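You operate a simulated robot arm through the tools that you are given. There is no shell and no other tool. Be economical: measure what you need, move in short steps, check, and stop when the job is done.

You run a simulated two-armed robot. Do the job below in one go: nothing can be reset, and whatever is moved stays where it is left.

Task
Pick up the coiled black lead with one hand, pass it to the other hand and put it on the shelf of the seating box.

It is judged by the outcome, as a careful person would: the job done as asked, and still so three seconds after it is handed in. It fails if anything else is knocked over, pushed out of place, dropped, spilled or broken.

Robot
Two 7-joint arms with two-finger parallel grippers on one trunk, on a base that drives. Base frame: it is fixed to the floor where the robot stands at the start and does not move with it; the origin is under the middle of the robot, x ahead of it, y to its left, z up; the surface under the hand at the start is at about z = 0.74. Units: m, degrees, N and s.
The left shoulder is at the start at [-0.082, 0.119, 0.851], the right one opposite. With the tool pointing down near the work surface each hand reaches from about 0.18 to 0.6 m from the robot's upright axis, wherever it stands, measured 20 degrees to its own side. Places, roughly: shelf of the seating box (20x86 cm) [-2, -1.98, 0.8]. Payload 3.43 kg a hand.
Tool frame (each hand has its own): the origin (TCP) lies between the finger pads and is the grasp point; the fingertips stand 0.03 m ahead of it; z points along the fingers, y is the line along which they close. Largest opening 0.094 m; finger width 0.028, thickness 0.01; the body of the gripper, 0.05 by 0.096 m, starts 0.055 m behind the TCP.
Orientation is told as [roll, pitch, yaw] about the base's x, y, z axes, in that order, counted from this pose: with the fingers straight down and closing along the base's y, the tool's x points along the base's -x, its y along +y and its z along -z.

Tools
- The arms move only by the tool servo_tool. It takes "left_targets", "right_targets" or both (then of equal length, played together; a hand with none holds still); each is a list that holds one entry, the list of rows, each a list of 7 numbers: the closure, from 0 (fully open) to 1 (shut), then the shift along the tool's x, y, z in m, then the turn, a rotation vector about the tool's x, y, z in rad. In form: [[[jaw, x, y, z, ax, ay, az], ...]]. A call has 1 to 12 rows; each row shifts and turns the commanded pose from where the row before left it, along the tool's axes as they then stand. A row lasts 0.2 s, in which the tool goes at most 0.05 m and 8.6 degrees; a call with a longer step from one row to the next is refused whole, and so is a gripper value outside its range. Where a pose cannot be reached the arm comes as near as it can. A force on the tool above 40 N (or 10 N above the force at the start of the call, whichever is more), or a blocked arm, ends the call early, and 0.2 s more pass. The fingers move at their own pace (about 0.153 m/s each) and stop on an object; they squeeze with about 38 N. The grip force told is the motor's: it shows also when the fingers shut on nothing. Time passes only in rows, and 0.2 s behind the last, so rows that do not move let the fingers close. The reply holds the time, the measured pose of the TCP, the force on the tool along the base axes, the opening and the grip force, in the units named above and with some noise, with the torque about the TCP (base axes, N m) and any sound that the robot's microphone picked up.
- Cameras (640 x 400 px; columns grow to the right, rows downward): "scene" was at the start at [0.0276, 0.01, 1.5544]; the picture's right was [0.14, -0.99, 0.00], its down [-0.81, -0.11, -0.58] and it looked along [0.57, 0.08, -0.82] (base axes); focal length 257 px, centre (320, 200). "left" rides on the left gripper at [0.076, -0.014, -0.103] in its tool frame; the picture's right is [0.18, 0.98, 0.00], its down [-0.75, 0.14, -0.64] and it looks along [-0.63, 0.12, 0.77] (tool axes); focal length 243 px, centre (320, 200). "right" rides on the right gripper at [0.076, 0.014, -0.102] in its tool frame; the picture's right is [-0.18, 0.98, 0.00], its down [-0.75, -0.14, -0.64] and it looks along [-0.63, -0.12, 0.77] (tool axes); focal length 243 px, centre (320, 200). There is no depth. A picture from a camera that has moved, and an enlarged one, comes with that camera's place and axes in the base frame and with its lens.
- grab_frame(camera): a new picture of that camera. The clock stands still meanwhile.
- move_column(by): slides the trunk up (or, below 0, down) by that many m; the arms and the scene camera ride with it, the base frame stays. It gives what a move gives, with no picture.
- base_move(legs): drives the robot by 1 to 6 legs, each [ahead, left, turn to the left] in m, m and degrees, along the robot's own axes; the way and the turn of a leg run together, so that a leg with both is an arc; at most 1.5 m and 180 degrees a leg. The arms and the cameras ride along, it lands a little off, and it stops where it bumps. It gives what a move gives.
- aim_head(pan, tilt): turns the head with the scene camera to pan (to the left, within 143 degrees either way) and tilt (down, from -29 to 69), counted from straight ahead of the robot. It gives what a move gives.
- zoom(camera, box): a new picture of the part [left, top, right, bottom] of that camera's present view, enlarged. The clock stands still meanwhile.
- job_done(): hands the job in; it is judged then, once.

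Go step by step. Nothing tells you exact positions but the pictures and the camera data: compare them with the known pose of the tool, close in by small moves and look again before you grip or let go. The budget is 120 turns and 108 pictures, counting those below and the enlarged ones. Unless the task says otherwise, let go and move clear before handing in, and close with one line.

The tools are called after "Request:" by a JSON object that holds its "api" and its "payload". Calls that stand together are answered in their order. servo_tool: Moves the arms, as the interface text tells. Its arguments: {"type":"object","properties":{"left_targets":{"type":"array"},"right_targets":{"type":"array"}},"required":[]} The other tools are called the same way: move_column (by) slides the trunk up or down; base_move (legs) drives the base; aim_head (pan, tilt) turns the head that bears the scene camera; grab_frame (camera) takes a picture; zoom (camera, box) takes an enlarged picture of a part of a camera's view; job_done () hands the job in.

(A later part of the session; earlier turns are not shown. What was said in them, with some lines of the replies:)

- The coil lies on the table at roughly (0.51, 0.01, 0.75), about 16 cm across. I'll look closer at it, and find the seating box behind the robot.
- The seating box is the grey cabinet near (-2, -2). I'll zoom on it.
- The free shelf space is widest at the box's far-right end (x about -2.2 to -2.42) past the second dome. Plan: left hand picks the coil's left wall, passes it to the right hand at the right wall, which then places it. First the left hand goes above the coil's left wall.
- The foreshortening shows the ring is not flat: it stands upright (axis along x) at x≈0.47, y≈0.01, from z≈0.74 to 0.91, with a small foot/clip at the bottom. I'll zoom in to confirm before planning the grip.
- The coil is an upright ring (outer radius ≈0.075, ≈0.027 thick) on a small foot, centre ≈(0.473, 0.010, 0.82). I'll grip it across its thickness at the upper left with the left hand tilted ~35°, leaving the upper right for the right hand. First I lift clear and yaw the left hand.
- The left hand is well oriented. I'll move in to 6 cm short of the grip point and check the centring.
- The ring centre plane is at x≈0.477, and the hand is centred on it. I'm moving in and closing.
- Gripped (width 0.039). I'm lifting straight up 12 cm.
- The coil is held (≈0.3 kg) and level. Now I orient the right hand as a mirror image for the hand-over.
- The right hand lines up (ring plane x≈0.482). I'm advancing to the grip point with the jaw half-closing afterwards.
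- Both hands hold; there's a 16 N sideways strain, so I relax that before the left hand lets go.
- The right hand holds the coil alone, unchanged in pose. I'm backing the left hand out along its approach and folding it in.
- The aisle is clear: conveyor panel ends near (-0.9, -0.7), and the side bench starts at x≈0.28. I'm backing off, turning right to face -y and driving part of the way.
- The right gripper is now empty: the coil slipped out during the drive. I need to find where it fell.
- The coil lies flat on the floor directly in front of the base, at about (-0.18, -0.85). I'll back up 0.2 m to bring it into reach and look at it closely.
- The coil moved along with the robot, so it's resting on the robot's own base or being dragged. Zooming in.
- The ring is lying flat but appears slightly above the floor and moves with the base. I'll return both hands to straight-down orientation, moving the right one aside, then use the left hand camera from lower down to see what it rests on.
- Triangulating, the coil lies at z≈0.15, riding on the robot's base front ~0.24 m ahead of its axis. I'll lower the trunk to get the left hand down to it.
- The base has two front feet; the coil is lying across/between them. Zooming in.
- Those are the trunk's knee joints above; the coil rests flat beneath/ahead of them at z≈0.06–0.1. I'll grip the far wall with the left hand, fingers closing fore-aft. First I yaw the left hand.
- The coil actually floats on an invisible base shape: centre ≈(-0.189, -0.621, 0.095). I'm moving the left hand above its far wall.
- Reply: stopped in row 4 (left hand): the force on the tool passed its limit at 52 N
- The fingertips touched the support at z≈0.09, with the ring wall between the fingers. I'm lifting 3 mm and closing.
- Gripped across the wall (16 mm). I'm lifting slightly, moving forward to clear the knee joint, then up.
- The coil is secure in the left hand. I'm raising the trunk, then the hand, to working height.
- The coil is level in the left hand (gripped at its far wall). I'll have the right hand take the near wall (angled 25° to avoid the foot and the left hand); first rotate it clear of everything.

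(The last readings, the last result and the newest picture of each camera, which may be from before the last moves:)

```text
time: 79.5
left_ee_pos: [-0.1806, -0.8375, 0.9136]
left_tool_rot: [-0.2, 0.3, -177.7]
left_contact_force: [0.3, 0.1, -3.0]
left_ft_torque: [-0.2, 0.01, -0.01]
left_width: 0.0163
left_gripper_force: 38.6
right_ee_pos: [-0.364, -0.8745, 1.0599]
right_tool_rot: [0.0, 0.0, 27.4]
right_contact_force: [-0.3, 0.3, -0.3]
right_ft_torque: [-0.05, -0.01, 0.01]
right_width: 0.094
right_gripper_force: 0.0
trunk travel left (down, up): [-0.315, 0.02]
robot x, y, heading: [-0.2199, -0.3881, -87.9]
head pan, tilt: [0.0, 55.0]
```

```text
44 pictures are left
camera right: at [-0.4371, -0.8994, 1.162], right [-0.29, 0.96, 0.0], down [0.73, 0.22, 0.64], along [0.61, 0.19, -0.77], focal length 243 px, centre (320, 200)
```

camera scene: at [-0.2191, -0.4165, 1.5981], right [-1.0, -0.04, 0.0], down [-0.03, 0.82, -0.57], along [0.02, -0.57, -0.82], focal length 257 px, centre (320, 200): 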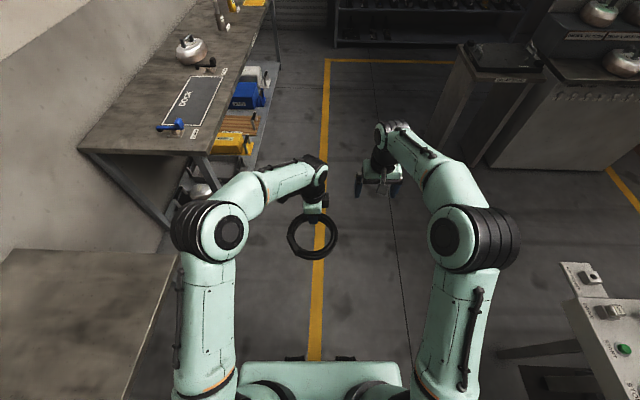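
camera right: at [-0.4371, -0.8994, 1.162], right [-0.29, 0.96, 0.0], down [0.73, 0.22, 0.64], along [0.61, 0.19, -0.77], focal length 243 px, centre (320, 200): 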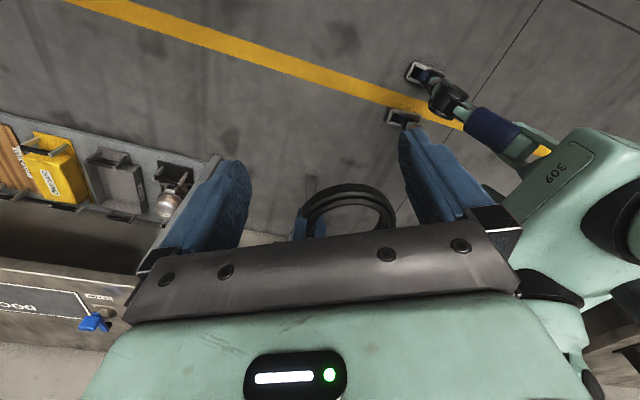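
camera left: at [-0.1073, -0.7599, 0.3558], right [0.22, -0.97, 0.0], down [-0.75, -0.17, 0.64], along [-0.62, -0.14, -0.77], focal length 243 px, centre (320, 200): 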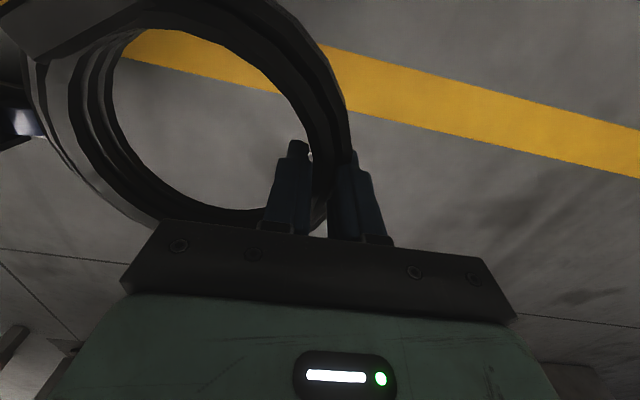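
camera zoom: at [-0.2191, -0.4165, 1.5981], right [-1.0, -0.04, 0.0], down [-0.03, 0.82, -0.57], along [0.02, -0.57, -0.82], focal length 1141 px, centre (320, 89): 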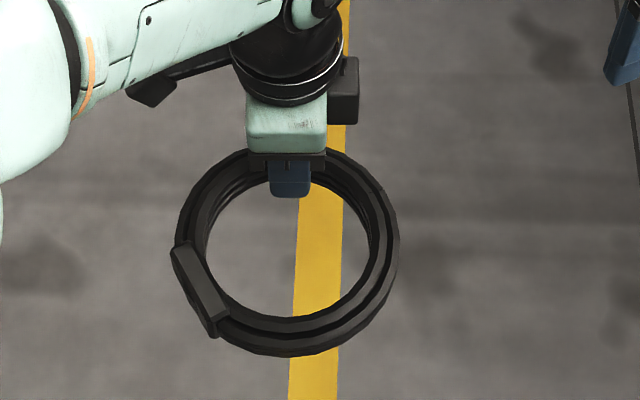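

Request:
{"api": "servo_tool", "payload": {"right_targets": [[[0, -0.019, 0.0366, 0, 0, 0, 0], [0, -0.019, 0.0366, 0, 0, 0, 0], [0, -0.019, 0.0366, 0, 0, 0, 0], [0, -0.019, 0.0366, 0, 0, 0, 0], [0, -0.0334, -0.0177, 0, 0, 0, 0], [0, -0.0334, -0.0177, 0, 0, 0, 0], [0, -0.0334, -0.0177, 0.01, 0, 0, 0], [0, -0.0334, -0.0177, 0.01, 0, 0, 0], [0, 0, 0, 0, 0, 0, 0]]]}}

Request:
{"api": "zoom", "payload": {"camera": "scene", "box": [260, 180, 380, 270]}}

Request:
{"api": "grab_frame", "payload": {"camera": "right"}}

```text
time: 81.5
left_ee_pos: [-0.1821, -0.8369, 0.9139]
left_tool_rot: [-0.2, 0.2, -177.7]
left_contact_force: [0.5, 0.3, -2.5]
left_ft_torque: [-0.18, -0.02, 0.01]
left_width: 0.0164
left_gripper_force: 37.9
right_ee_pos: [-0.2115, -0.7096, 1.0405]
right_tool_rot: [-0.1, 0.0, 27.4]
right_contact_force: [0.5, -0.3, 0.4]
right_ft_torque: [0.0, -0.03, 0.02]
right_width: 0.094
right_gripper_force: 0.0
trunk travel left (down, up): [-0.315, 0.02]
robot x, y, heading: [-0.2218, -0.3915, -87.8]
head pan, tilt: [0.0, 55.0]
```

```text
4.44 times, centred on (320, 225) of scene
camera zoom: at [-0.2198, -0.4161, 1.5981], right [-1.0, -0.04, 0.0], down [-0.03, 0.82, -0.57], along [0.02, -0.57, -0.82], focal length 1141 px, centre (320, 89)
```

zoom: 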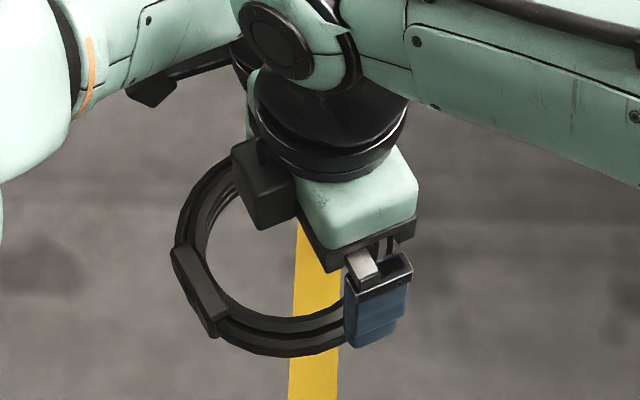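

```text
42 pictures are left
camera right: at [-0.2868, -0.7341, 1.143], right [-0.29, 0.96, 0.0], down [0.73, 0.22, 0.64], along [0.62, 0.18, -0.77], focal length 243 px, centre (320, 200)
```

right: 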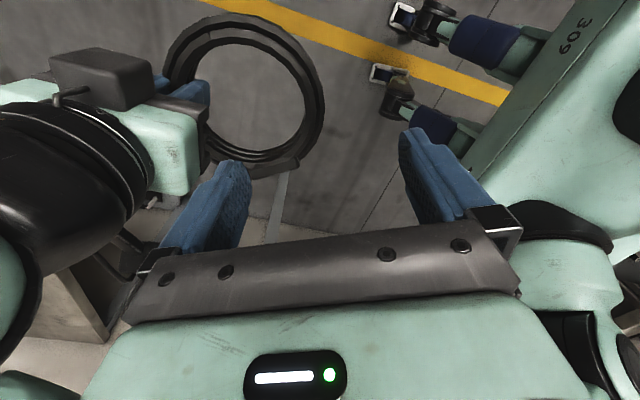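

Request:
{"api": "servo_tool", "payload": {"right_targets": [[[0, 0, -0.005, 0.02, 0, 0, 0], [0, 0, 0, 0.025, 0, 0, 0], [0, 0, 0, 0.025, 0, 0, 0], [0, 0, 0, 0.02, 0, 0, 0], [0, 0, 0, 0, 0, 0, 0]]]}}

Request:
{"api": "grab_frame", "payload": {"camera": "right"}}

```text
time: 82.7
left_ee_pos: [-0.1815, -0.8373, 0.913]
left_tool_rot: [-0.2, 0.2, -177.7]
left_contact_force: [-0.1, -0.2, -2.5]
left_ft_torque: [-0.2, 0.0, -0.02]
left_width: 0.0161
left_gripper_force: 38.1
right_ee_pos: [-0.2101, -0.7171, 0.9495]
right_tool_rot: [-0.1, -0.1, 27.3]
right_contact_force: [0.7, -0.1, -0.5]
right_ft_torque: [-0.01, -0.01, 0.01]
right_width: 0.0941
right_gripper_force: 0.1
trunk travel left (down, up): [-0.315, 0.02]
robot x, y, heading: [-0.2181, -0.3889, -87.8]
head pan, tilt: [0.0, 55.0]
```

```text
41 pictures are left
camera right: at [-0.2845, -0.7412, 1.0519], right [-0.29, 0.96, 0.0], down [0.73, 0.22, 0.64], along [0.62, 0.18, -0.77], focal length 243 px, centre (320, 200)
```

right: 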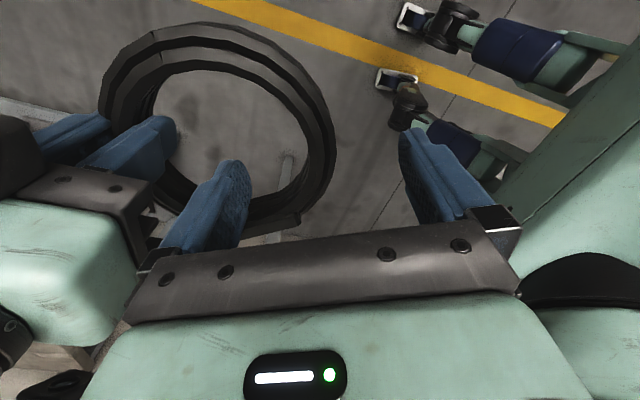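

Request:
{"api": "servo_tool", "payload": {"right_targets": [[[0.4, 0, 0, 0, 0, 0, 0], [0.4, 0, 0, 0, 0, 0, 0]]]}}

Request:
{"api": "grab_frame", "payload": {"camera": "right"}}

```text
time: 83.2
left_ee_pos: [-0.181, -0.8377, 0.9129]
left_tool_rot: [-0.2, 0.2, -177.6]
left_contact_force: [-0.3, 0.0, -3.3]
left_ft_torque: [-0.21, 0.03, 0.01]
left_width: 0.0163
left_gripper_force: 38.2
right_ee_pos: [-0.2094, -0.7173, 0.9493]
right_tool_rot: [0.0, 0.0, 27.5]
right_contact_force: [0.3, -0.8, 0.1]
right_ft_torque: [-0.03, 0.0, 0.02]
right_width: 0.0562
right_gripper_force: 0.1
trunk travel left (down, up): [-0.315, 0.02]
robot x, y, heading: [-0.2197, -0.3892, -87.7]
head pan, tilt: [0.0, 55.0]
```

```text
40 pictures are left
camera right: at [-0.2843, -0.7413, 1.0522], right [-0.29, 0.96, 0.0], down [0.73, 0.22, 0.64], along [0.62, 0.19, -0.77], focal length 243 px, centre (320, 200)
```

right: 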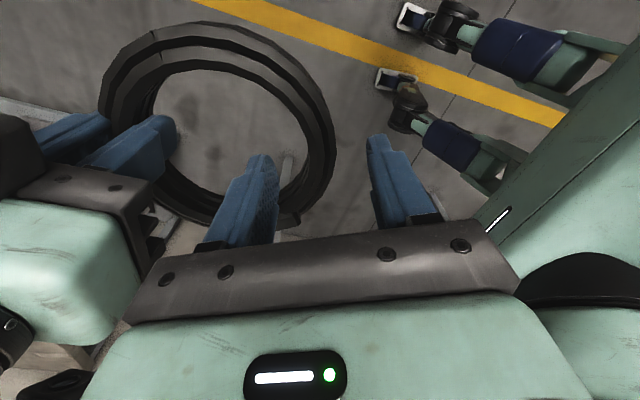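

Request:
{"api": "servo_tool", "payload": {"right_targets": [[[0.4, 0, 0, 0.015, 0, 0, 0], [0.4, 0, 0, 0.015, 0, 0, 0], [0.4, 0, 0, 0.007, 0, 0, 0], [0.4, 0, 0, 0, 0, 0, 0]]]}}

Request:
{"api": "grab_frame", "payload": {"camera": "right"}}

```text
time: 84.2
left_ee_pos: [-0.1815, -0.8359, 0.9129]
left_tool_rot: [-0.2, 0.1, -177.7]
left_contact_force: [0.9, 0.8, -2.3]
left_ft_torque: [-0.2, 0.01, -0.01]
left_width: 0.0164
left_gripper_force: 37.3
right_ee_pos: [-0.2094, -0.7165, 0.9119]
right_tool_rot: [0.0, 0.0, 27.4]
right_contact_force: [0.6, -0.6, 0.3]
right_ft_torque: [0.01, 0.0, 0.03]
right_width: 0.0565
right_gripper_force: 0.1
trunk travel left (down, up): [-0.315, 0.02]
robot x, y, heading: [-0.2207, -0.3915, -87.7]
head pan, tilt: [0.0, 55.0]
```

```text
39 pictures are left
camera right: at [-0.2833, -0.7409, 1.014], right [-0.29, 0.96, 0.0], down [0.73, 0.22, 0.64], along [0.62, 0.19, -0.77], focal length 243 px, centre (320, 200)
```

right: 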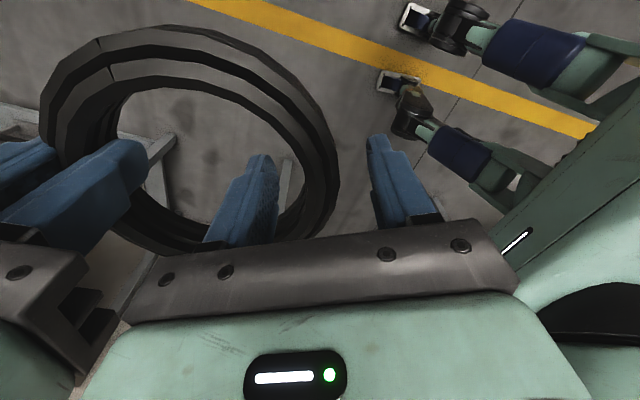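

Request:
{"api": "servo_tool", "payload": {"right_targets": [[[0.4, 0, 0, 0.006, 0, 0, 0], [0.6, 0, 0, 0, 0, 0, 0], [0.75, 0, 0, 0, 0, 0, 0], [1, 0, 0, 0, 0, 0, 0], [1, 0, 0, 0, 0, 0, 0], [1, 0, 0, 0, 0, 0, 0]]]}}

Request:
{"api": "grab_frame", "payload": {"camera": "right"}}

```text
time: 85.7
left_ee_pos: [-0.18, -0.8376, 0.9121]
left_tool_rot: [-0.1, 0.3, -177.6]
left_contact_force: [7.7, -9.4, -11.3]
left_ft_torque: [-0.24, 0.11, 0.55]
left_width: 0.0162
left_gripper_force: 38.4
right_ee_pos: [-0.2086, -0.7172, 0.9059]
right_tool_rot: [0.0, 0.0, 27.4]
right_contact_force: [-7.4, 9.0, 8.4]
right_ft_torque: [-1.06, -0.45, -1.22]
right_width: 0.0281
right_gripper_force: 38.2
trunk travel left (down, up): [-0.315, 0.02]
robot x, y, heading: [-0.2151, -0.3898, -87.7]
head pan, tilt: [0.0, 55.0]
```

```text
38 pictures are left
camera right: at [-0.2832, -0.7406, 1.0083], right [-0.29, 0.96, 0.0], down [0.73, 0.22, 0.64], along [0.61, 0.18, -0.77], focal length 243 px, centre (320, 200)
```

right: 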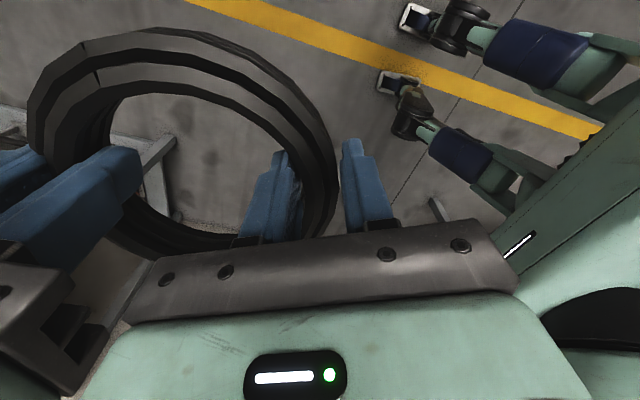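

Both hands now hold the coil. I'll drive with the two-hand hold, in short legs, checking the grip.

Request:
{"api": "base_move", "payload": {"legs": [[0.2, 0, 0]]}}

Request:
{"api": "zoom", "payload": {"camera": "scene", "box": [240, 170, 400, 270]}}

```text
time: 87.3
left_ee_pos: [-0.1756, -1.0395, 0.9118]
left_tool_rot: [-0.2, 0.3, -178.1]
left_contact_force: [11.8, -12.1, -11.2]
left_ft_torque: [-0.11, -0.41, 0.36]
left_width: 0.0165
left_gripper_force: 37.7
right_ee_pos: [-0.2032, -0.9169, 0.9048]
right_tool_rot: [0.2, 0.0, 27.0]
right_contact_force: [-12.9, 11.8, 7.1]
right_ft_torque: [-1.05, 0.15, -1.53]
right_width: 0.0284
right_gripper_force: 37.9
trunk travel left (down, up): [-0.315, 0.02]
robot x, y, heading: [-0.2119, -0.5905, -88.1]
head pan, tilt: [0.0, 55.0]
```

```text
4.00 times, centred on (320, 220) of scene
camera zoom: at [-0.2119, -0.6182, 1.598], right [-1.0, -0.03, 0.0], down [-0.03, 0.82, -0.57], along [0.02, -0.57, -0.82], focal length 1027 px, centre (320, 120)
```

zoom: 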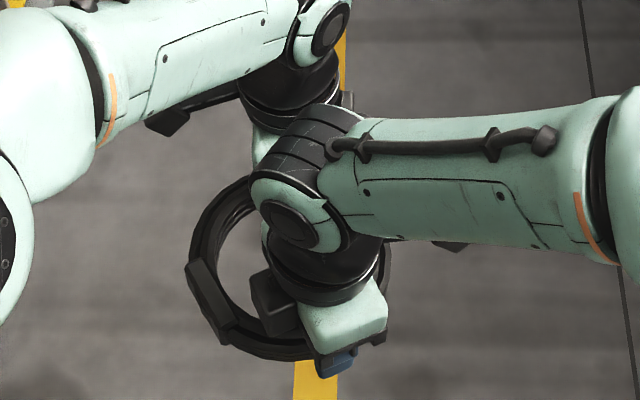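

The hold is steady. I'm continuing forward and starting to strafe right in the aisle.

Request:
{"api": "base_move", "payload": {"legs": [[0.25, 0, -1], [0.27, 0, -1]]}}

Request:
{"api": "base_move", "payload": {"legs": [[0, -0.4, 0]]}}

Request:
{"api": "aim_head", "payload": {"pan": -50, "tilt": 35}}

Request:
{"api": "grab_frame", "payload": {"camera": "scene"}}

```text
time: 90.6
left_ee_pos: [-0.1818, -1.5588, 0.9124]
left_tool_rot: [-0.2, 0.4, -179.9]
left_contact_force: [8.8, -4.1, -11.4]
left_ft_torque: [-0.04, -0.41, 0.59]
left_width: 0.0162
left_gripper_force: 38.6
right_ee_pos: [-0.2059, -1.437, 0.9057]
right_tool_rot: [0.2, 0.0, 25.1]
right_contact_force: [-8.6, 4.6, 8.8]
right_ft_torque: [-1.21, 0.13, -1.54]
right_width: 0.0279
right_gripper_force: 38.1
trunk travel left (down, up): [-0.315, 0.02]
robot x, y, heading: [-0.2035, -1.1063, -89.7]
head pan, tilt: [0.0, 55.0]
```

```text
time: 94.5
left_ee_pos: [-0.5675, -1.559, 0.9129]
left_tool_rot: [-0.2, 0.4, 179.9]
left_contact_force: [6.7, -4.5, -12.1]
left_ft_torque: [-0.01, -0.21, 0.76]
left_width: 0.0166
left_gripper_force: 38.0
right_ee_pos: [-0.5925, -1.4369, 0.9057]
right_tool_rot: [0.0, 0.1, 24.8]
right_contact_force: [-7.6, 4.4, 7.7]
right_ft_torque: [-1.19, -0.05, -1.51]
right_width: 0.0278
right_gripper_force: 38.1
trunk travel left (down, up): [-0.315, 0.02]
robot x, y, heading: [-0.5877, -1.1098, -90.1]
head pan, tilt: [0.0, 55.0]
```

```text
time: 95.7
left_ee_pos: [-0.5667, -1.5587, 0.9132]
left_tool_rot: [-0.2, 0.4, 179.9]
left_contact_force: [6.0, -4.2, -12.6]
left_ft_torque: [-0.16, 0.12, 0.85]
left_width: 0.0165
left_gripper_force: 38.7
right_ee_pos: [-0.5932, -1.4371, 0.906]
right_tool_rot: [-0.1, 0.0, 24.7]
right_contact_force: [-5.7, 4.2, 9.0]
right_ft_torque: [-1.17, -0.35, -1.46]
right_width: 0.0274
right_gripper_force: 38.2
trunk travel left (down, up): [-0.315, 0.02]
robot x, y, heading: [-0.5878, -1.1084, -90.2]
head pan, tilt: [-50.0, 35.0]
```

```text
36 pictures are left
camera scene: at [-0.6564, -1.121, 1.6264], right [-0.64, 0.77, 0.0], down [0.44, 0.37, -0.82], along [-0.63, -0.52, -0.57], focal length 257 px, centre (320, 200)
```

scene: 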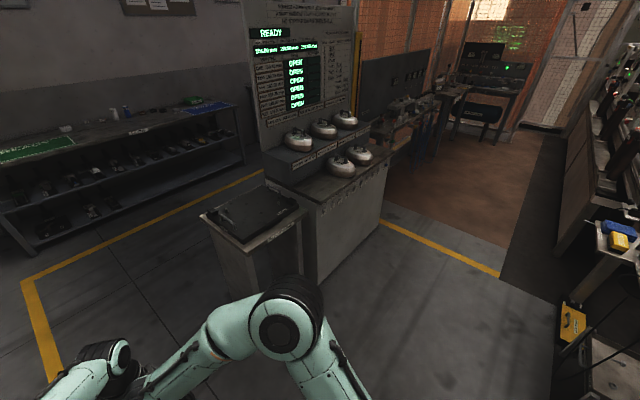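

The grip is holding and the aisle is clear. I'm continuing to strafe toward the box.

Request:
{"api": "base_move", "payload": {"legs": [[0, -0.45, 0], [0, -0.45, 0], [0, -0.45, 0]]}}

Request:
{"api": "aim_head", "payload": {"pan": 0, "tilt": 40}}

Request:
{"api": "grab_frame", "payload": {"camera": "scene"}}

```text
time: 108.3
left_ee_pos: [-1.9262, -1.5345, 0.914]
left_tool_rot: [-0.1, 0.5, 178.7]
left_contact_force: [3.8, 0.1, -9.3]
left_ft_torque: [-0.03, -0.03, 0.83]
left_width: 0.0165
left_gripper_force: 38.3
right_ee_pos: [-1.948, -1.4127, 0.9053]
right_tool_rot: [0.0, 0.0, 23.7]
right_contact_force: [-4.2, 0.8, 6.0]
right_ft_torque: [-0.92, -0.1, -1.45]
right_width: 0.0271
right_gripper_force: 38.5
trunk travel left (down, up): [-0.315, 0.02]
robot x, y, heading: [-1.9409, -1.0848, -91.6]
head pan, tilt: [-50.0, 35.0]
```

```text
time: 109.5
left_ee_pos: [-1.9264, -1.5349, 0.9112]
left_tool_rot: [-0.2, 0.5, 178.7]
left_contact_force: [3.6, -1.7, -7.8]
left_ft_torque: [-0.11, 0.15, 0.89]
left_width: 0.0165
left_gripper_force: 38.2
right_ee_pos: [-1.9484, -1.4121, 0.9068]
right_tool_rot: [0.0, 0.0, 23.5]
right_contact_force: [-4.5, 0.8, 6.3]
right_ft_torque: [-0.7, -0.31, -1.3]
right_width: 0.0265
right_gripper_force: 38.2
trunk travel left (down, up): [-0.315, 0.02]
robot x, y, heading: [-1.9387, -1.0862, -91.4]
head pan, tilt: [0.0, 40.0]
```

```text
35 pictures are left
camera scene: at [-1.9396, -1.1252, 1.6188], right [-1.0, 0.03, 0.0], down [0.02, 0.64, -0.77], along [-0.02, -0.77, -0.64], focal length 257 px, centre (320, 200)
```

scene: 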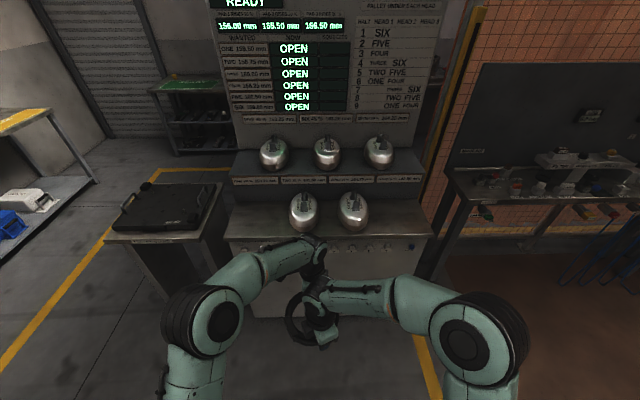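

Request:
{"api": "zoom", "payload": {"camera": "scene", "box": [215, 160, 455, 260]}}

```text
2.67 times, centred on (335, 210) of scene
camera zoom: at [-1.9396, -1.1252, 1.6188], right [-1.0, 0.03, 0.0], down [0.02, 0.64, -0.77], along [-0.02, -0.77, -0.64], focal length 685 px, centre (280, 173)
```

zoom: 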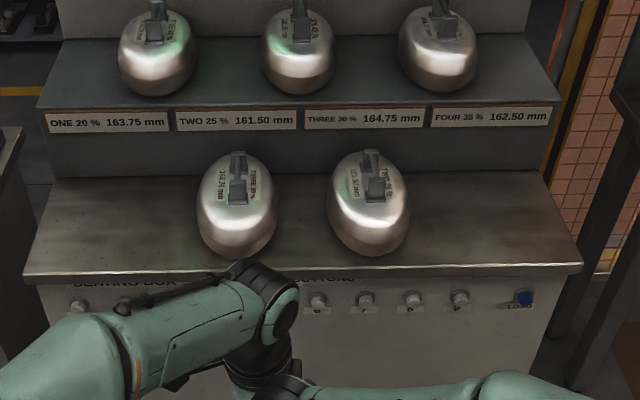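

The shelf spans x -1.56…-2.45, y -1.87…-2.10; the second dome's right edge is at x≈-2.18. Target ring centre is about (-2.315, -1.985). I'm driving to (-2.24, -1.40).

Request:
{"api": "base_move", "payload": {"legs": [[0, -0.3, 1.5], [0.15, 0, 0], [0.15, 0, 0]]}}

Request:
{"api": "aim_head", "payload": {"pan": 0, "tilt": 50}}

Request:
{"api": "grab_frame", "payload": {"camera": "scene"}}

```text
time: 114.7
left_ee_pos: [-2.215, -1.8308, 0.9123]
left_tool_rot: [-0.3, 0.4, -179.7]
left_contact_force: [3.7, -1.0, -7.8]
left_ft_torque: [-0.03, -0.03, 0.89]
left_width: 0.0168
left_gripper_force: 38.1
right_ee_pos: [-2.2413, -1.7093, 0.9054]
right_tool_rot: [0.0, 0.0, 25.2]
right_contact_force: [-3.6, -0.2, 4.7]
right_ft_torque: [-0.68, -0.14, -1.27]
right_width: 0.0271
right_gripper_force: 38.2
trunk travel left (down, up): [-0.315, 0.02]
robot x, y, heading: [-2.2405, -1.3832, -89.6]
head pan, tilt: [0.0, 40.0]
```

```text
time: 115.4
left_ee_pos: [-2.2158, -1.8316, 0.9123]
left_tool_rot: [-0.2, 0.4, -179.7]
left_contact_force: [3.0, -1.6, -5.5]
left_ft_torque: [-0.12, 0.25, 0.9]
left_width: 0.0166
left_gripper_force: 38.1
right_ee_pos: [-2.2421, -1.7101, 0.9056]
right_tool_rot: [0.0, 0.0, 25.1]
right_contact_force: [-2.3, 1.4, 3.8]
right_ft_torque: [-0.48, -0.31, -1.14]
right_width: 0.0266
right_gripper_force: 38.1
trunk travel left (down, up): [-0.315, 0.02]
robot x, y, heading: [-2.238, -1.382, -89.5]
head pan, tilt: [0.0, 50.0]
```

```text
33 pictures are left
camera scene: at [-2.2408, -1.4148, 1.6047], right [-1.0, 0.0, 0.0], down [0.0, 0.77, -0.64], along [0.0, -0.64, -0.77], focal length 257 px, centre (320, 200)
```

scene: 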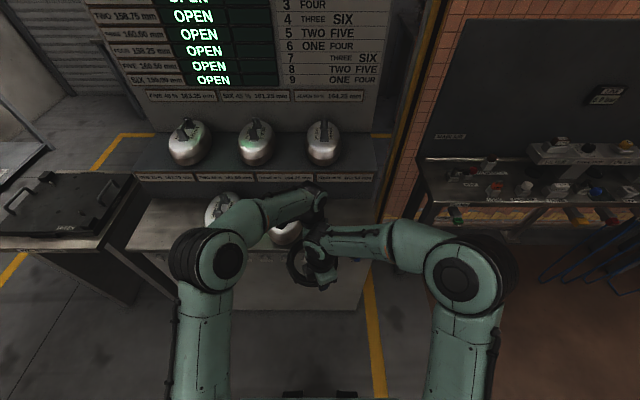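

In position. I'm checking the right-hand grip closely before the left hand lets go.

Request:
{"api": "grab_frame", "payload": {"camera": "right"}}

Request:
{"api": "zoom", "payload": {"camera": "scene", "box": [260, 180, 380, 300]}}

Request:
{"api": "grab_frame", "payload": {"camera": "left"}}

```text
32 pictures are left
camera right: at [-2.3169, -1.7312, 1.0084], right [-0.25, 0.97, 0.0], down [0.74, 0.19, 0.64], along [0.62, 0.16, -0.77], focal length 243 px, centre (320, 200)
```

right: 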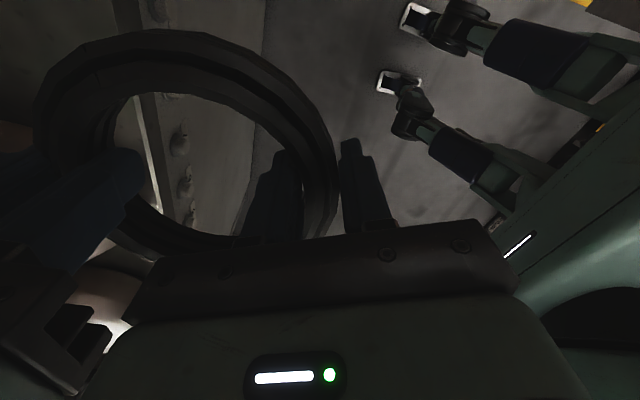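

```text
3.33 times, centred on (320, 240) of scene
camera zoom: at [-2.2408, -1.4148, 1.6047], right [-1.0, 0.0, 0.0], down [0.0, 0.77, -0.64], along [0.0, -0.64, -0.77], focal length 856 px, centre (320, 67)
```

zoom: 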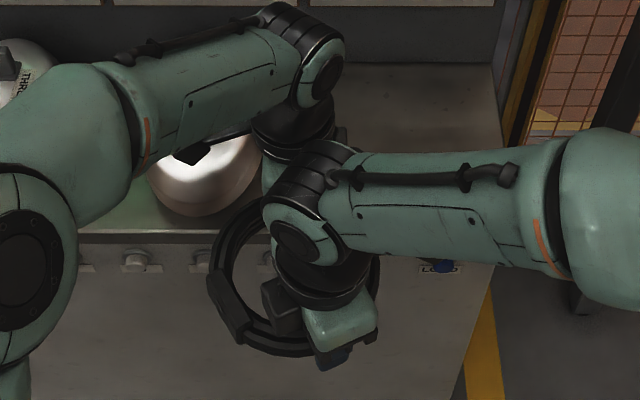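

```text
30 pictures are left
camera left: at [-2.1403, -1.8186, 1.0157], right [0.19, -0.98, 0.0], down [-0.76, -0.15, 0.64], along [-0.62, -0.12, -0.77], focal length 243 px, centre (320, 200)
```

left: 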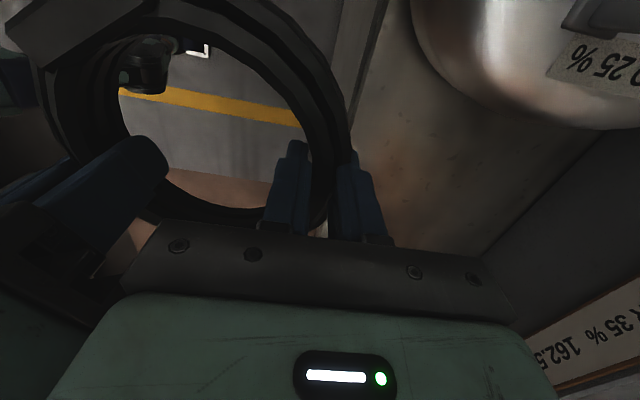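

Request:
{"api": "servo_tool", "payload": {"left_targets": [[[0.75, 0, 0, 0, 0, 0, 0], [0.5, 0, 0, 0, 0, 0, 0], [0.4, 0, 0, 0, 0, 0, 0], [0.4, 0, 0, 0, 0, 0, 0]]]}}

Request:
{"api": "grab_frame", "payload": {"camera": "left"}}

```text
time: 116.4
left_ee_pos: [-2.2161, -1.8312, 0.9129]
left_tool_rot: [-0.3, 0.4, -179.6]
left_contact_force: [2.7, 1.2, 0.6]
left_ft_torque: [0.08, -0.09, -0.08]
left_width: 0.057
left_gripper_force: 0.6
right_ee_pos: [-2.2418, -1.7105, 0.904]
right_tool_rot: [0.1, 0.1, 25.2]
right_contact_force: [-3.8, 0.0, -3.8]
right_ft_torque: [0.14, 0.2, -0.32]
right_width: 0.0167
right_gripper_force: 37.9
trunk travel left (down, up): [-0.315, 0.02]
robot x, y, heading: [-2.2376, -1.3836, -90.1]
head pan, tilt: [0.0, 50.0]
```

```text
29 pictures are left
camera left: at [-2.1409, -1.8184, 1.0161], right [0.19, -0.98, 0.0], down [-0.76, -0.15, 0.64], along [-0.63, -0.12, -0.77], focal length 243 px, centre (320, 200)
```

left: 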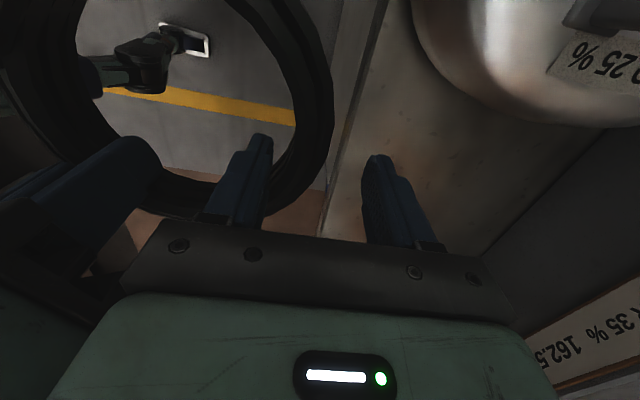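

The coil settled squarely into the right hand (width 16.7 mm). I'm raising the left hand straight up and then away to the left.

Request:
{"api": "servo_tool", "payload": {"left_targets": [[[0.4, 0, 0, -0.01, 0, 0, 0], [0.4, 0, 0, -0.02, 0, 0, 0], [0.4, 0, 0, -0.03, 0, 0, 0], [0.4, 0, 0, -0.03, 0, 0, 0], [0.4, 0, 0, -0.03, 0, 0, 0], [0.4, 0, 0, -0.03, 0, 0, 0], [0.4, 0.03, 0, -0.01, 0, 0, 0], [0.4, 0.03, 0, 0, 0, 0, 0], [0.4, 0.03, 0, 0, 0, 0, 0], [0.4, 0.03, 0, 0, 0, 0, 0], [0.4, 0, 0, 0, 0, 0, 0]]]}}

Request:
{"api": "grab_frame", "payload": {"camera": "scene"}}

Request:
{"api": "grab_frame", "payload": {"camera": "right"}}

```text
time: 118.8
left_ee_pos: [-2.0983, -1.8314, 1.0763]
left_tool_rot: [-0.2, 0.4, -179.7]
left_contact_force: [1.1, -0.3, 0.5]
left_ft_torque: [-0.01, 0.01, 0.02]
left_width: 0.0563
left_gripper_force: 0.1
right_ee_pos: [-2.2419, -1.7104, 0.9049]
right_tool_rot: [0.0, 0.0, 25.3]
right_contact_force: [-0.1, 0.6, -2.6]
right_ft_torque: [0.16, 0.13, -0.01]
right_width: 0.0169
right_gripper_force: 38.3
trunk travel left (down, up): [-0.315, 0.02]
robot x, y, heading: [-2.2431, -1.3805, -89.9]
head pan, tilt: [0.0, 50.0]
```

```text
28 pictures are left
camera scene: at [-2.2414, -1.4146, 1.6047], right [-1.0, 0.0, 0.0], down [0.0, 0.77, -0.64], along [0.0, -0.64, -0.77], focal length 257 px, centre (320, 200)
```

scene: 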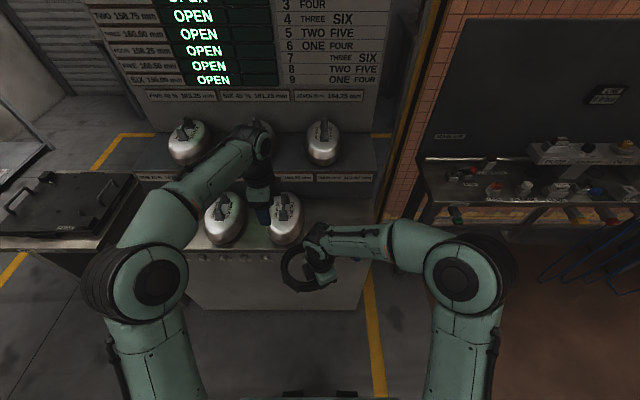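

```text
27 pictures are left
camera right: at [-2.3171, -1.731, 1.0082], right [-0.25, 0.97, 0.0], down [0.74, 0.19, 0.64], along [0.62, 0.16, -0.77], focal length 243 px, centre (320, 200)
```

right: 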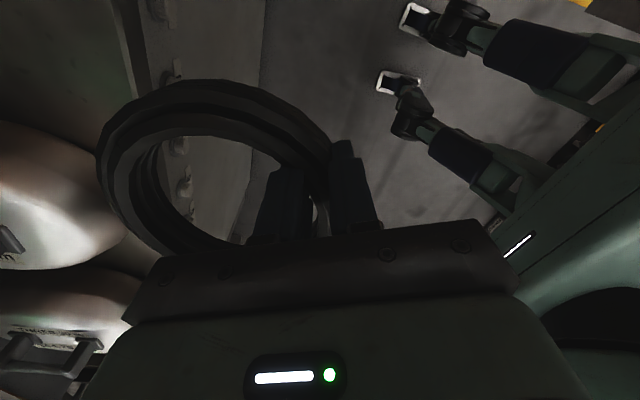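

Request:
{"api": "servo_tool", "payload": {"left_targets": [[[0.4, 0.02, -0.035, 0, 0, 0, 0], [0.4, 0.02, -0.035, 0, 0, 0, 0], [0.4, 0.02, -0.035, 0, 0, 0, 0], [0.4, 0.02, -0.035, 0, 0, 0, 0], [0.4, 0, -0.035, 0, 0, 0, 0]]]}}

Request:
{"api": "zoom", "payload": {"camera": "scene", "box": [250, 180, 390, 300]}}

Request:
{"api": "grab_frame", "payload": {"camera": "left"}}

```text
time: 120.0
left_ee_pos: [-2.0152, -1.6548, 1.0731]
left_tool_rot: [-0.1, 0.3, -179.6]
left_contact_force: [-1.1, -0.6, 0.1]
left_ft_torque: [-0.02, 0.02, 0.0]
left_width: 0.0562
left_gripper_force: 0.1
right_ee_pos: [-2.2415, -1.7094, 0.9055]
right_tool_rot: [0.0, 0.1, 25.2]
right_contact_force: [-0.4, 0.3, -3.1]
right_ft_torque: [0.1, 0.15, 0.03]
right_width: 0.0167
right_gripper_force: 38.5
trunk travel left (down, up): [-0.315, 0.02]
robot x, y, heading: [-2.2438, -1.3784, -90.0]
head pan, tilt: [0.0, 50.0]
```

```text
3.33 times, centred on (320, 240) of scene
camera zoom: at [-2.2412, -1.4134, 1.6046], right [-1.0, 0.0, 0.0], down [0.0, 0.77, -0.64], along [0.0, -0.64, -0.77], focal length 856 px, centre (320, 67)
```

zoom: 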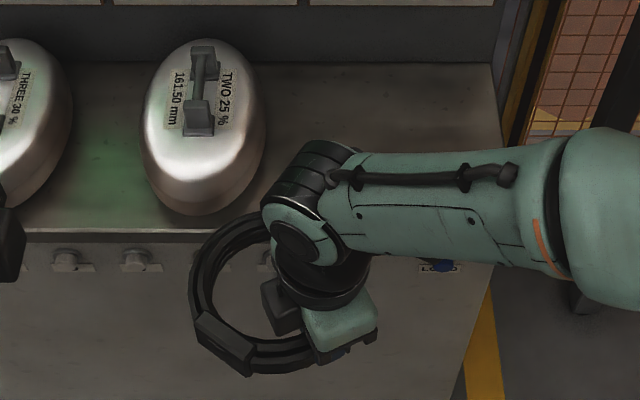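

```text
25 pictures are left
camera left: at [-1.9399, -1.6414, 1.177], right [0.19, -0.98, 0.0], down [-0.76, -0.15, 0.64], along [-0.63, -0.12, -0.77], focal length 243 px, centre (320, 200)
```

left: 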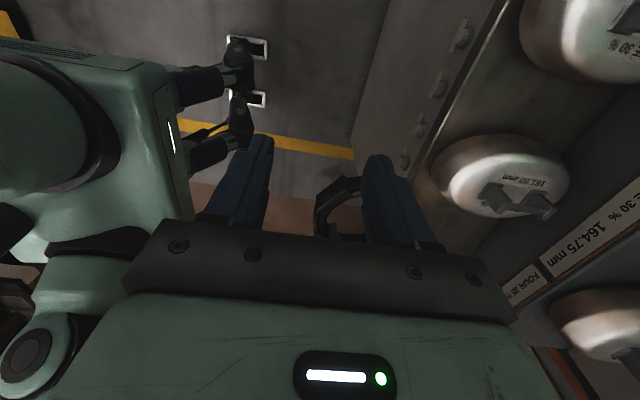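

The coil is held level by the right hand, its centre ≈(-2.197, -1.747). I'm shifting it right 12 cm first so it clears the dome, and up a little.

Request:
{"api": "servo_tool", "payload": {"right_targets": [[[1, 0.011, 0.005, -0.004, 0, 0, 0], [1, 0.0214, 0.01, -0.006, 0, 0, 0], [1, 0.0214, 0.01, -0.006, 0, 0, 0], [1, 0.0214, 0.01, -0.006, 0, 0, 0], [1, 0.0214, 0.01, -0.006, 0, 0, 0], [1, 0.011, 0.005, 0, 0, 0, 0], [1, 0, 0, 0, 0, 0, 0]]]}}

Request:
{"api": "base_move", "payload": {"legs": [[0.1, 0, 0]]}}

Request:
{"api": "aim_head", "payload": {"pan": 0, "tilt": 55}}

Request:
{"api": "zoom", "payload": {"camera": "scene", "box": [250, 140, 410, 260]}}

Request:
{"api": "grab_frame", "payload": {"camera": "right"}}

```text
time: 121.6
left_ee_pos: [-2.0147, -1.6557, 1.0734]
left_tool_rot: [-0.2, 0.5, -179.8]
left_contact_force: [-0.5, 0.1, -0.7]
left_ft_torque: [0.02, 0.01, 0.0]
left_width: 0.0566
left_gripper_force: 0.1
right_ee_pos: [-2.3621, -1.7113, 0.9356]
right_tool_rot: [0.2, 0.0, 25.2]
right_contact_force: [0.0, -0.6, -2.0]
right_ft_torque: [0.11, 0.15, -0.02]
right_width: 0.0163
right_gripper_force: 38.7
trunk travel left (down, up): [-0.315, 0.02]
robot x, y, heading: [-2.2377, -1.3845, -89.8]
head pan, tilt: [0.0, 50.0]
```

```text
time: 122.8
left_ee_pos: [-2.0151, -1.7566, 1.073]
left_tool_rot: [-0.3, 0.4, -179.8]
left_contact_force: [-0.7, -0.5, 0.7]
left_ft_torque: [0.04, 0.04, 0.0]
left_width: 0.0564
left_gripper_force: 0.1
right_ee_pos: [-2.3625, -1.8111, 0.9357]
right_tool_rot: [0.1, -0.1, 25.3]
right_contact_force: [-0.4, -0.2, -3.3]
right_ft_torque: [0.13, 0.15, 0.03]
right_width: 0.0163
right_gripper_force: 37.8
trunk travel left (down, up): [-0.315, 0.02]
robot x, y, heading: [-2.2415, -1.4777, -89.9]
head pan, tilt: [0.0, 50.0]
```

```text
time: 123.5
left_ee_pos: [-2.015, -1.7573, 1.0732]
left_tool_rot: [-0.2, 0.4, -179.7]
left_contact_force: [0.4, -0.5, 0.0]
left_ft_torque: [0.03, 0.02, 0.0]
left_width: 0.0564
left_gripper_force: 0.0
right_ee_pos: [-2.3614, -1.8119, 0.9352]
right_tool_rot: [0.2, 0.0, 25.2]
right_contact_force: [0.2, 0.2, -3.4]
right_ft_torque: [0.14, 0.12, -0.01]
right_width: 0.0166
right_gripper_force: 37.9
trunk travel left (down, up): [-0.315, 0.02]
robot x, y, heading: [-2.2437, -1.4868, -89.8]
head pan, tilt: [0.0, 55.0]
```

```text
3.33 times, centred on (330, 200) of scene
camera zoom: at [-2.2406, -1.5113, 1.5982], right [-1.0, 0.0, 0.0], down [0.0, 0.82, -0.57], along [0.0, -0.57, -0.82], focal length 856 px, centre (287, 200)
```

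zoom: 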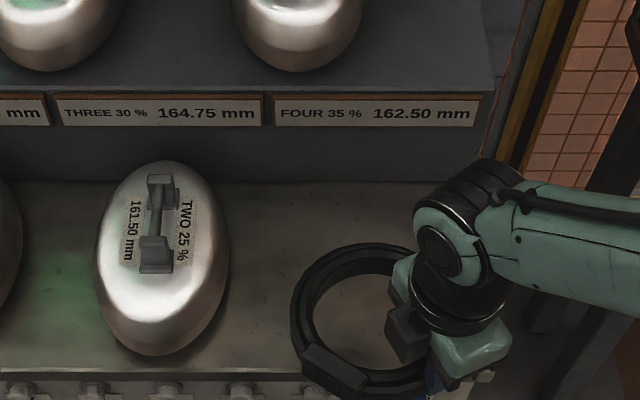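

```text
23 pictures are left
camera right: at [-2.4366, -1.8336, 1.0377], right [-0.25, 0.97, 0.0], down [0.74, 0.19, 0.64], along [0.62, 0.16, -0.77], focal length 243 px, centre (320, 200)
```

right: 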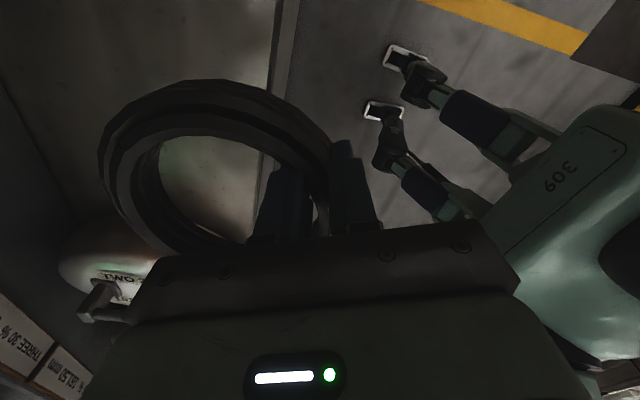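

The coil is now over the shelf's front edge with x ≈ -2.319 as wanted. Moving 13 cm inward, then lowering part way.

Request:
{"api": "servo_tool", "payload": {"right_targets": [[[1, 0.007, -0.015, 0, 0, 0, 0], [1, 0.014, -0.0297, 0, 0, 0, 0], [1, 0.014, -0.0297, 0, 0, 0, 0], [1, 0.014, -0.0297, 0, 0, 0, 0], [1, 0.007, -0.015, 0, 0, 0, 0], [1, 0, 0, 0.02, 0, 0, 0], [1, 0, 0, 0.02, 0, 0, 0], [1, 0, 0, 0.02, 0, 0, 0], [1, 0, 0, 0, 0, 0, 0]]]}}

Request:
{"api": "zoom", "payload": {"camera": "scene", "box": [250, 140, 410, 260]}}

Request:
{"api": "grab_frame", "payload": {"camera": "right"}}

```text
time: 125.5
left_ee_pos: [-2.0146, -1.7574, 1.0748]
left_tool_rot: [-0.2, 0.3, -179.6]
left_contact_force: [-0.2, 0.1, 0.3]
left_ft_torque: [0.0, -0.04, 0.02]
left_width: 0.0562
left_gripper_force: 0.1
right_ee_pos: [-2.3622, -1.9458, 0.8753]
right_tool_rot: [0.1, 0.0, 25.2]
right_contact_force: [-0.9, -1.0, -2.1]
right_ft_torque: [0.14, 0.14, -0.04]
right_width: 0.0165
right_gripper_force: 38.1
trunk travel left (down, up): [-0.315, 0.02]
robot x, y, heading: [-2.2419, -1.482, -89.6]
head pan, tilt: [0.0, 55.0]
```

```text
3.33 times, centred on (330, 200) of scene
camera zoom: at [-2.2406, -1.5107, 1.5981], right [-1.0, 0.0, 0.0], down [0.0, 0.82, -0.57], along [0.0, -0.57, -0.82], focal length 856 px, centre (287, 200)
```

zoom: 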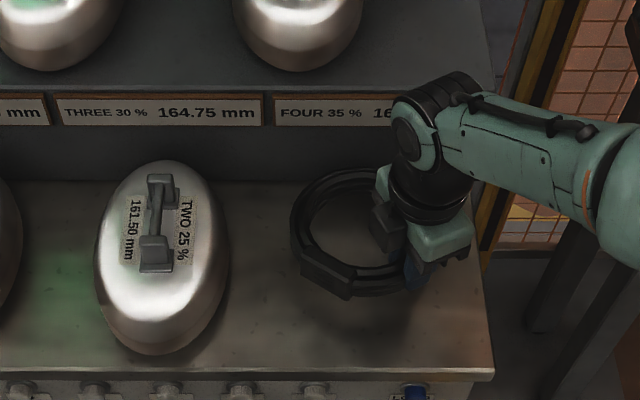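

```text
21 pictures are left
camera right: at [-2.4366, -1.967, 0.9778], right [-0.25, 0.97, 0.0], down [0.74, 0.19, 0.64], along [0.62, 0.16, -0.77], focal length 243 px, centre (320, 200)
```

right: 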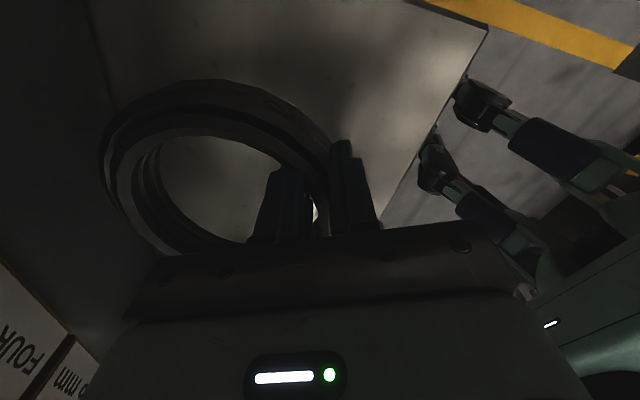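

Well placed between dome and shelf end, clear of the step. I'm lowering gently to contact.

Request:
{"api": "servo_tool", "payload": {"right_targets": [[[1, 0, 0, 0.012, 0, 0, 0], [1, 0, 0, 0.01, 0, 0, 0], [1, 0, 0, 0.008, 0, 0, 0], [1, 0, 0, 0.005, 0, 0, 0], [1, 0, 0, 0, 0, 0, 0]]]}}

Request:
{"api": "zoom", "payload": {"camera": "scene", "box": [250, 140, 410, 260]}}

```text
time: 126.7
left_ee_pos: [-2.0163, -1.7555, 1.0736]
left_tool_rot: [-0.3, 0.4, -179.8]
left_contact_force: [0.6, -0.8, 0.6]
left_ft_torque: [0.0, 0.01, -0.02]
left_width: 0.0566
left_gripper_force: 0.2
right_ee_pos: [-2.3618, -1.9431, 0.839]
right_tool_rot: [0.0, 0.1, 25.2]
right_contact_force: [-0.2, 1.5, 2.1]
right_ft_torque: [-0.48, -0.05, -0.02]
right_width: 0.0165
right_gripper_force: 38.4
trunk travel left (down, up): [-0.315, 0.02]
robot x, y, heading: [-2.2398, -1.4868, -90.0]
head pan, tilt: [0.0, 55.0]
```

```text
3.33 times, centred on (330, 200) of scene
camera zoom: at [-2.2406, -1.5101, 1.5982], right [-1.0, 0.0, 0.0], down [0.0, 0.82, -0.57], along [0.0, -0.57, -0.82], focal length 856 px, centre (287, 200)
```

zoom: 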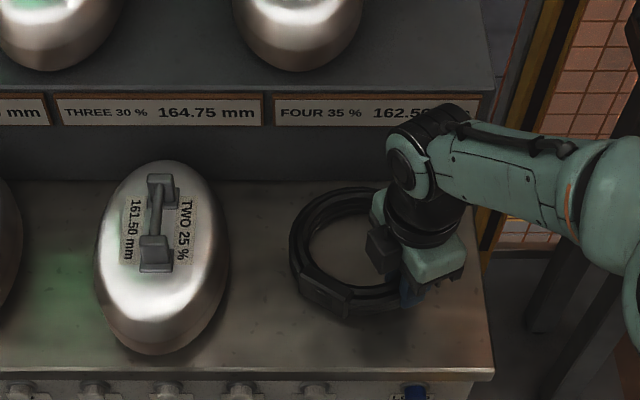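

Light contact. I'm lowering 4 mm more, then opening slowly.

Request:
{"api": "servo_tool", "payload": {"right_targets": [[[1, 0, 0, 0.004, 0, 0, 0], [1, 0, 0, 0, 0, 0, 0], [0.78, 0, 0, 0, 0, 0, 0], [0.72, 0, 0, 0, 0, 0, 0], [0.6, 0, 0, 0, 0, 0, 0], [0.5, 0, 0, 0, 0, 0, 0], [0.5, 0, 0, 0, 0, 0, 0]]]}}

Request:
{"api": "zoom", "payload": {"camera": "scene", "box": [250, 140, 410, 260]}}

Request:
{"api": "grab_frame", "payload": {"camera": "right"}}

```text
time: 128.2
left_ee_pos: [-2.0152, -1.7575, 1.0735]
left_tool_rot: [-0.2, 0.4, -179.7]
left_contact_force: [0.0, -0.6, -0.6]
left_ft_torque: [0.0, 0.02, -0.03]
left_width: 0.0564
left_gripper_force: 0.1
right_ee_pos: [-2.3605, -1.9433, 0.836]
right_tool_rot: [-0.1, -0.1, 25.2]
right_contact_force: [-0.3, 0.2, 0.8]
right_ft_torque: [0.02, -0.02, 0.02]
right_width: 0.047
right_gripper_force: 0.0
trunk travel left (down, up): [-0.315, 0.02]
robot x, y, heading: [-2.2406, -1.4842, -89.6]
head pan, tilt: [0.0, 55.0]
```

```text
3.33 times, centred on (330, 200) of scene
camera zoom: at [-2.2406, -1.5106, 1.5982], right [-1.0, 0.0, 0.0], down [0.0, 0.82, -0.57], along [0.0, -0.57, -0.82], focal length 856 px, centre (287, 200)
```

zoom: 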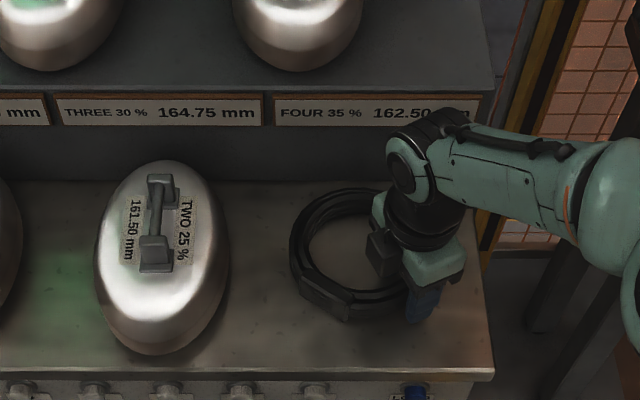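

```text
18 pictures are left
camera right: at [-2.4364, -1.9646, 0.9383], right [-0.25, 0.97, 0.0], down [0.74, 0.19, 0.64], along [0.62, 0.16, -0.77], focal length 243 px, centre (320, 200)
```

right: 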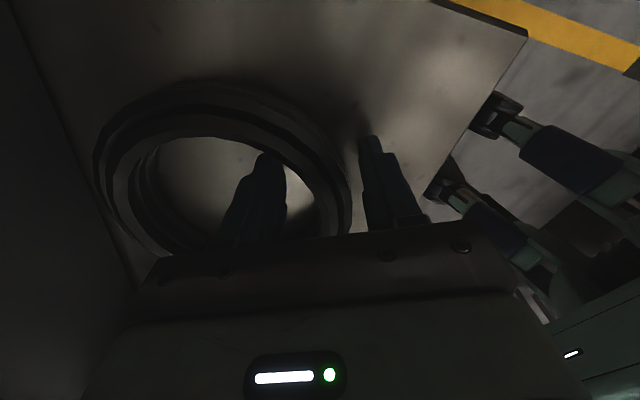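

The coil lies flat and free between the open fingers. I'm raising the right hand straight up and backing away.

Request:
{"api": "servo_tool", "payload": {"right_targets": [[[0.45, 0, 0, -0.01, 0, 0, 0], [0.45, 0, 0, -0.02, 0, 0, 0], [0.45, 0, 0, -0.03, 0, 0, 0], [0.45, 0, 0, -0.03, 0, 0, 0], [0.45, 0, 0, -0.03, 0, 0, 0], [0.45, 0, 0, -0.03, 0, 0, 0], [0.45, 0, 0, 0, 0, 0, 0]]]}}

Request:
{"api": "base_move", "payload": {"legs": [[-0.3, 0, 0]]}}

Request:
{"api": "aim_head", "payload": {"pan": 0, "tilt": 45}}

Request:
{"api": "grab_frame", "payload": {"camera": "scene"}}

Request:
{"api": "zoom", "payload": {"camera": "scene", "box": [200, 100, 420, 240]}}

```text
time: 129.8
left_ee_pos: [-2.0156, -1.7567, 1.0725]
left_tool_rot: [-0.2, 0.4, -179.7]
left_contact_force: [0.0, 1.1, 0.2]
left_ft_torque: [-0.04, 0.0, 0.0]
left_width: 0.0564
left_gripper_force: 0.1
right_ee_pos: [-2.3619, -1.9429, 0.9865]
right_tool_rot: [-0.1, 0.0, 25.2]
right_contact_force: [0.0, -0.8, 0.0]
right_ft_torque: [0.02, 0.0, 0.01]
right_width: 0.0517
right_gripper_force: 0.0
trunk travel left (down, up): [-0.315, 0.02]
robot x, y, heading: [-2.2406, -1.4798, -89.9]
head pan, tilt: [0.0, 55.0]
```

```text
time: 131.9
left_ee_pos: [-2.0183, -1.4632, 1.0736]
left_tool_rot: [-0.2, 0.5, 179.9]
left_contact_force: [1.2, 0.3, -0.5]
left_ft_torque: [-0.03, -0.03, 0.02]
left_width: 0.0567
left_gripper_force: 0.1
right_ee_pos: [-2.364, -1.6456, 0.9863]
right_tool_rot: [-0.1, 0.0, 24.8]
right_contact_force: [-0.7, 0.0, 0.2]
right_ft_torque: [0.01, -0.04, -0.01]
right_width: 0.0517
right_gripper_force: 0.0
trunk travel left (down, up): [-0.315, 0.02]
robot x, y, heading: [-2.2395, -1.1847, -90.1]
head pan, tilt: [0.0, 55.0]
```

```text
time: 132.6
left_ee_pos: [-2.0175, -1.461, 1.0741]
left_tool_rot: [-0.3, 0.4, 180.0]
left_contact_force: [1.3, 0.1, -0.6]
left_ft_torque: [-0.02, 0.03, 0.01]
left_width: 0.0564
left_gripper_force: 0.1
right_ee_pos: [-2.3645, -1.6469, 0.985]
right_tool_rot: [-0.1, 0.0, 24.7]
right_contact_force: [0.6, -0.2, -0.3]
right_ft_torque: [0.0, 0.0, 0.02]
right_width: 0.052
right_gripper_force: 0.0
trunk travel left (down, up): [-0.315, 0.02]
robot x, y, heading: [-2.2396, -1.1846, -90.3]
head pan, tilt: [0.0, 45.0]
```

```text
17 pictures are left
camera scene: at [-2.2407, -1.2234, 1.6115], right [-1.0, 0.0, 0.0], down [0.0, 0.71, -0.71], along [0.0, -0.71, -0.71], focal length 257 px, centre (320, 200)
```

scene: 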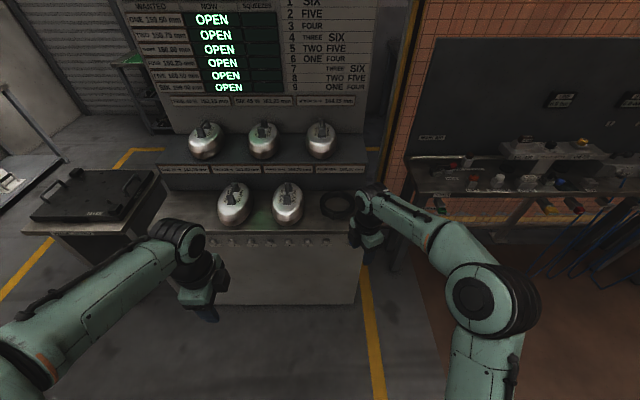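

```text
2.86 times, centred on (310, 170) of scene
camera zoom: at [-2.2407, -1.2234, 1.6115], right [-1.0, 0.0, 0.0], down [0.0, 0.71, -0.71], along [0.0, -0.71, -0.71], focal length 734 px, centre (349, 286)
```

zoom: 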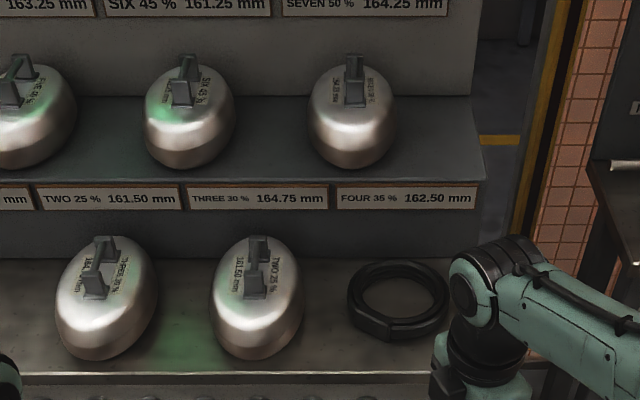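

The coil lies flat on the shelf of the seating box, clear of the dome beside it, and both hands are empty and clear. I'm handing in.

Request:
{"api": "job_done", "payload": {}}

```text
The job is handed in.
```

The coiled black lead is lying flat on the seating box shelf, to the right of the two domes. I picked it up with the left hand and passed it to the right. It slipped out of the right hand once while I was driving and landed on the robot's own base. I picked it up again with the left hand, passed it over a second time and placed it, and I saw nothing else moved or knocked over.
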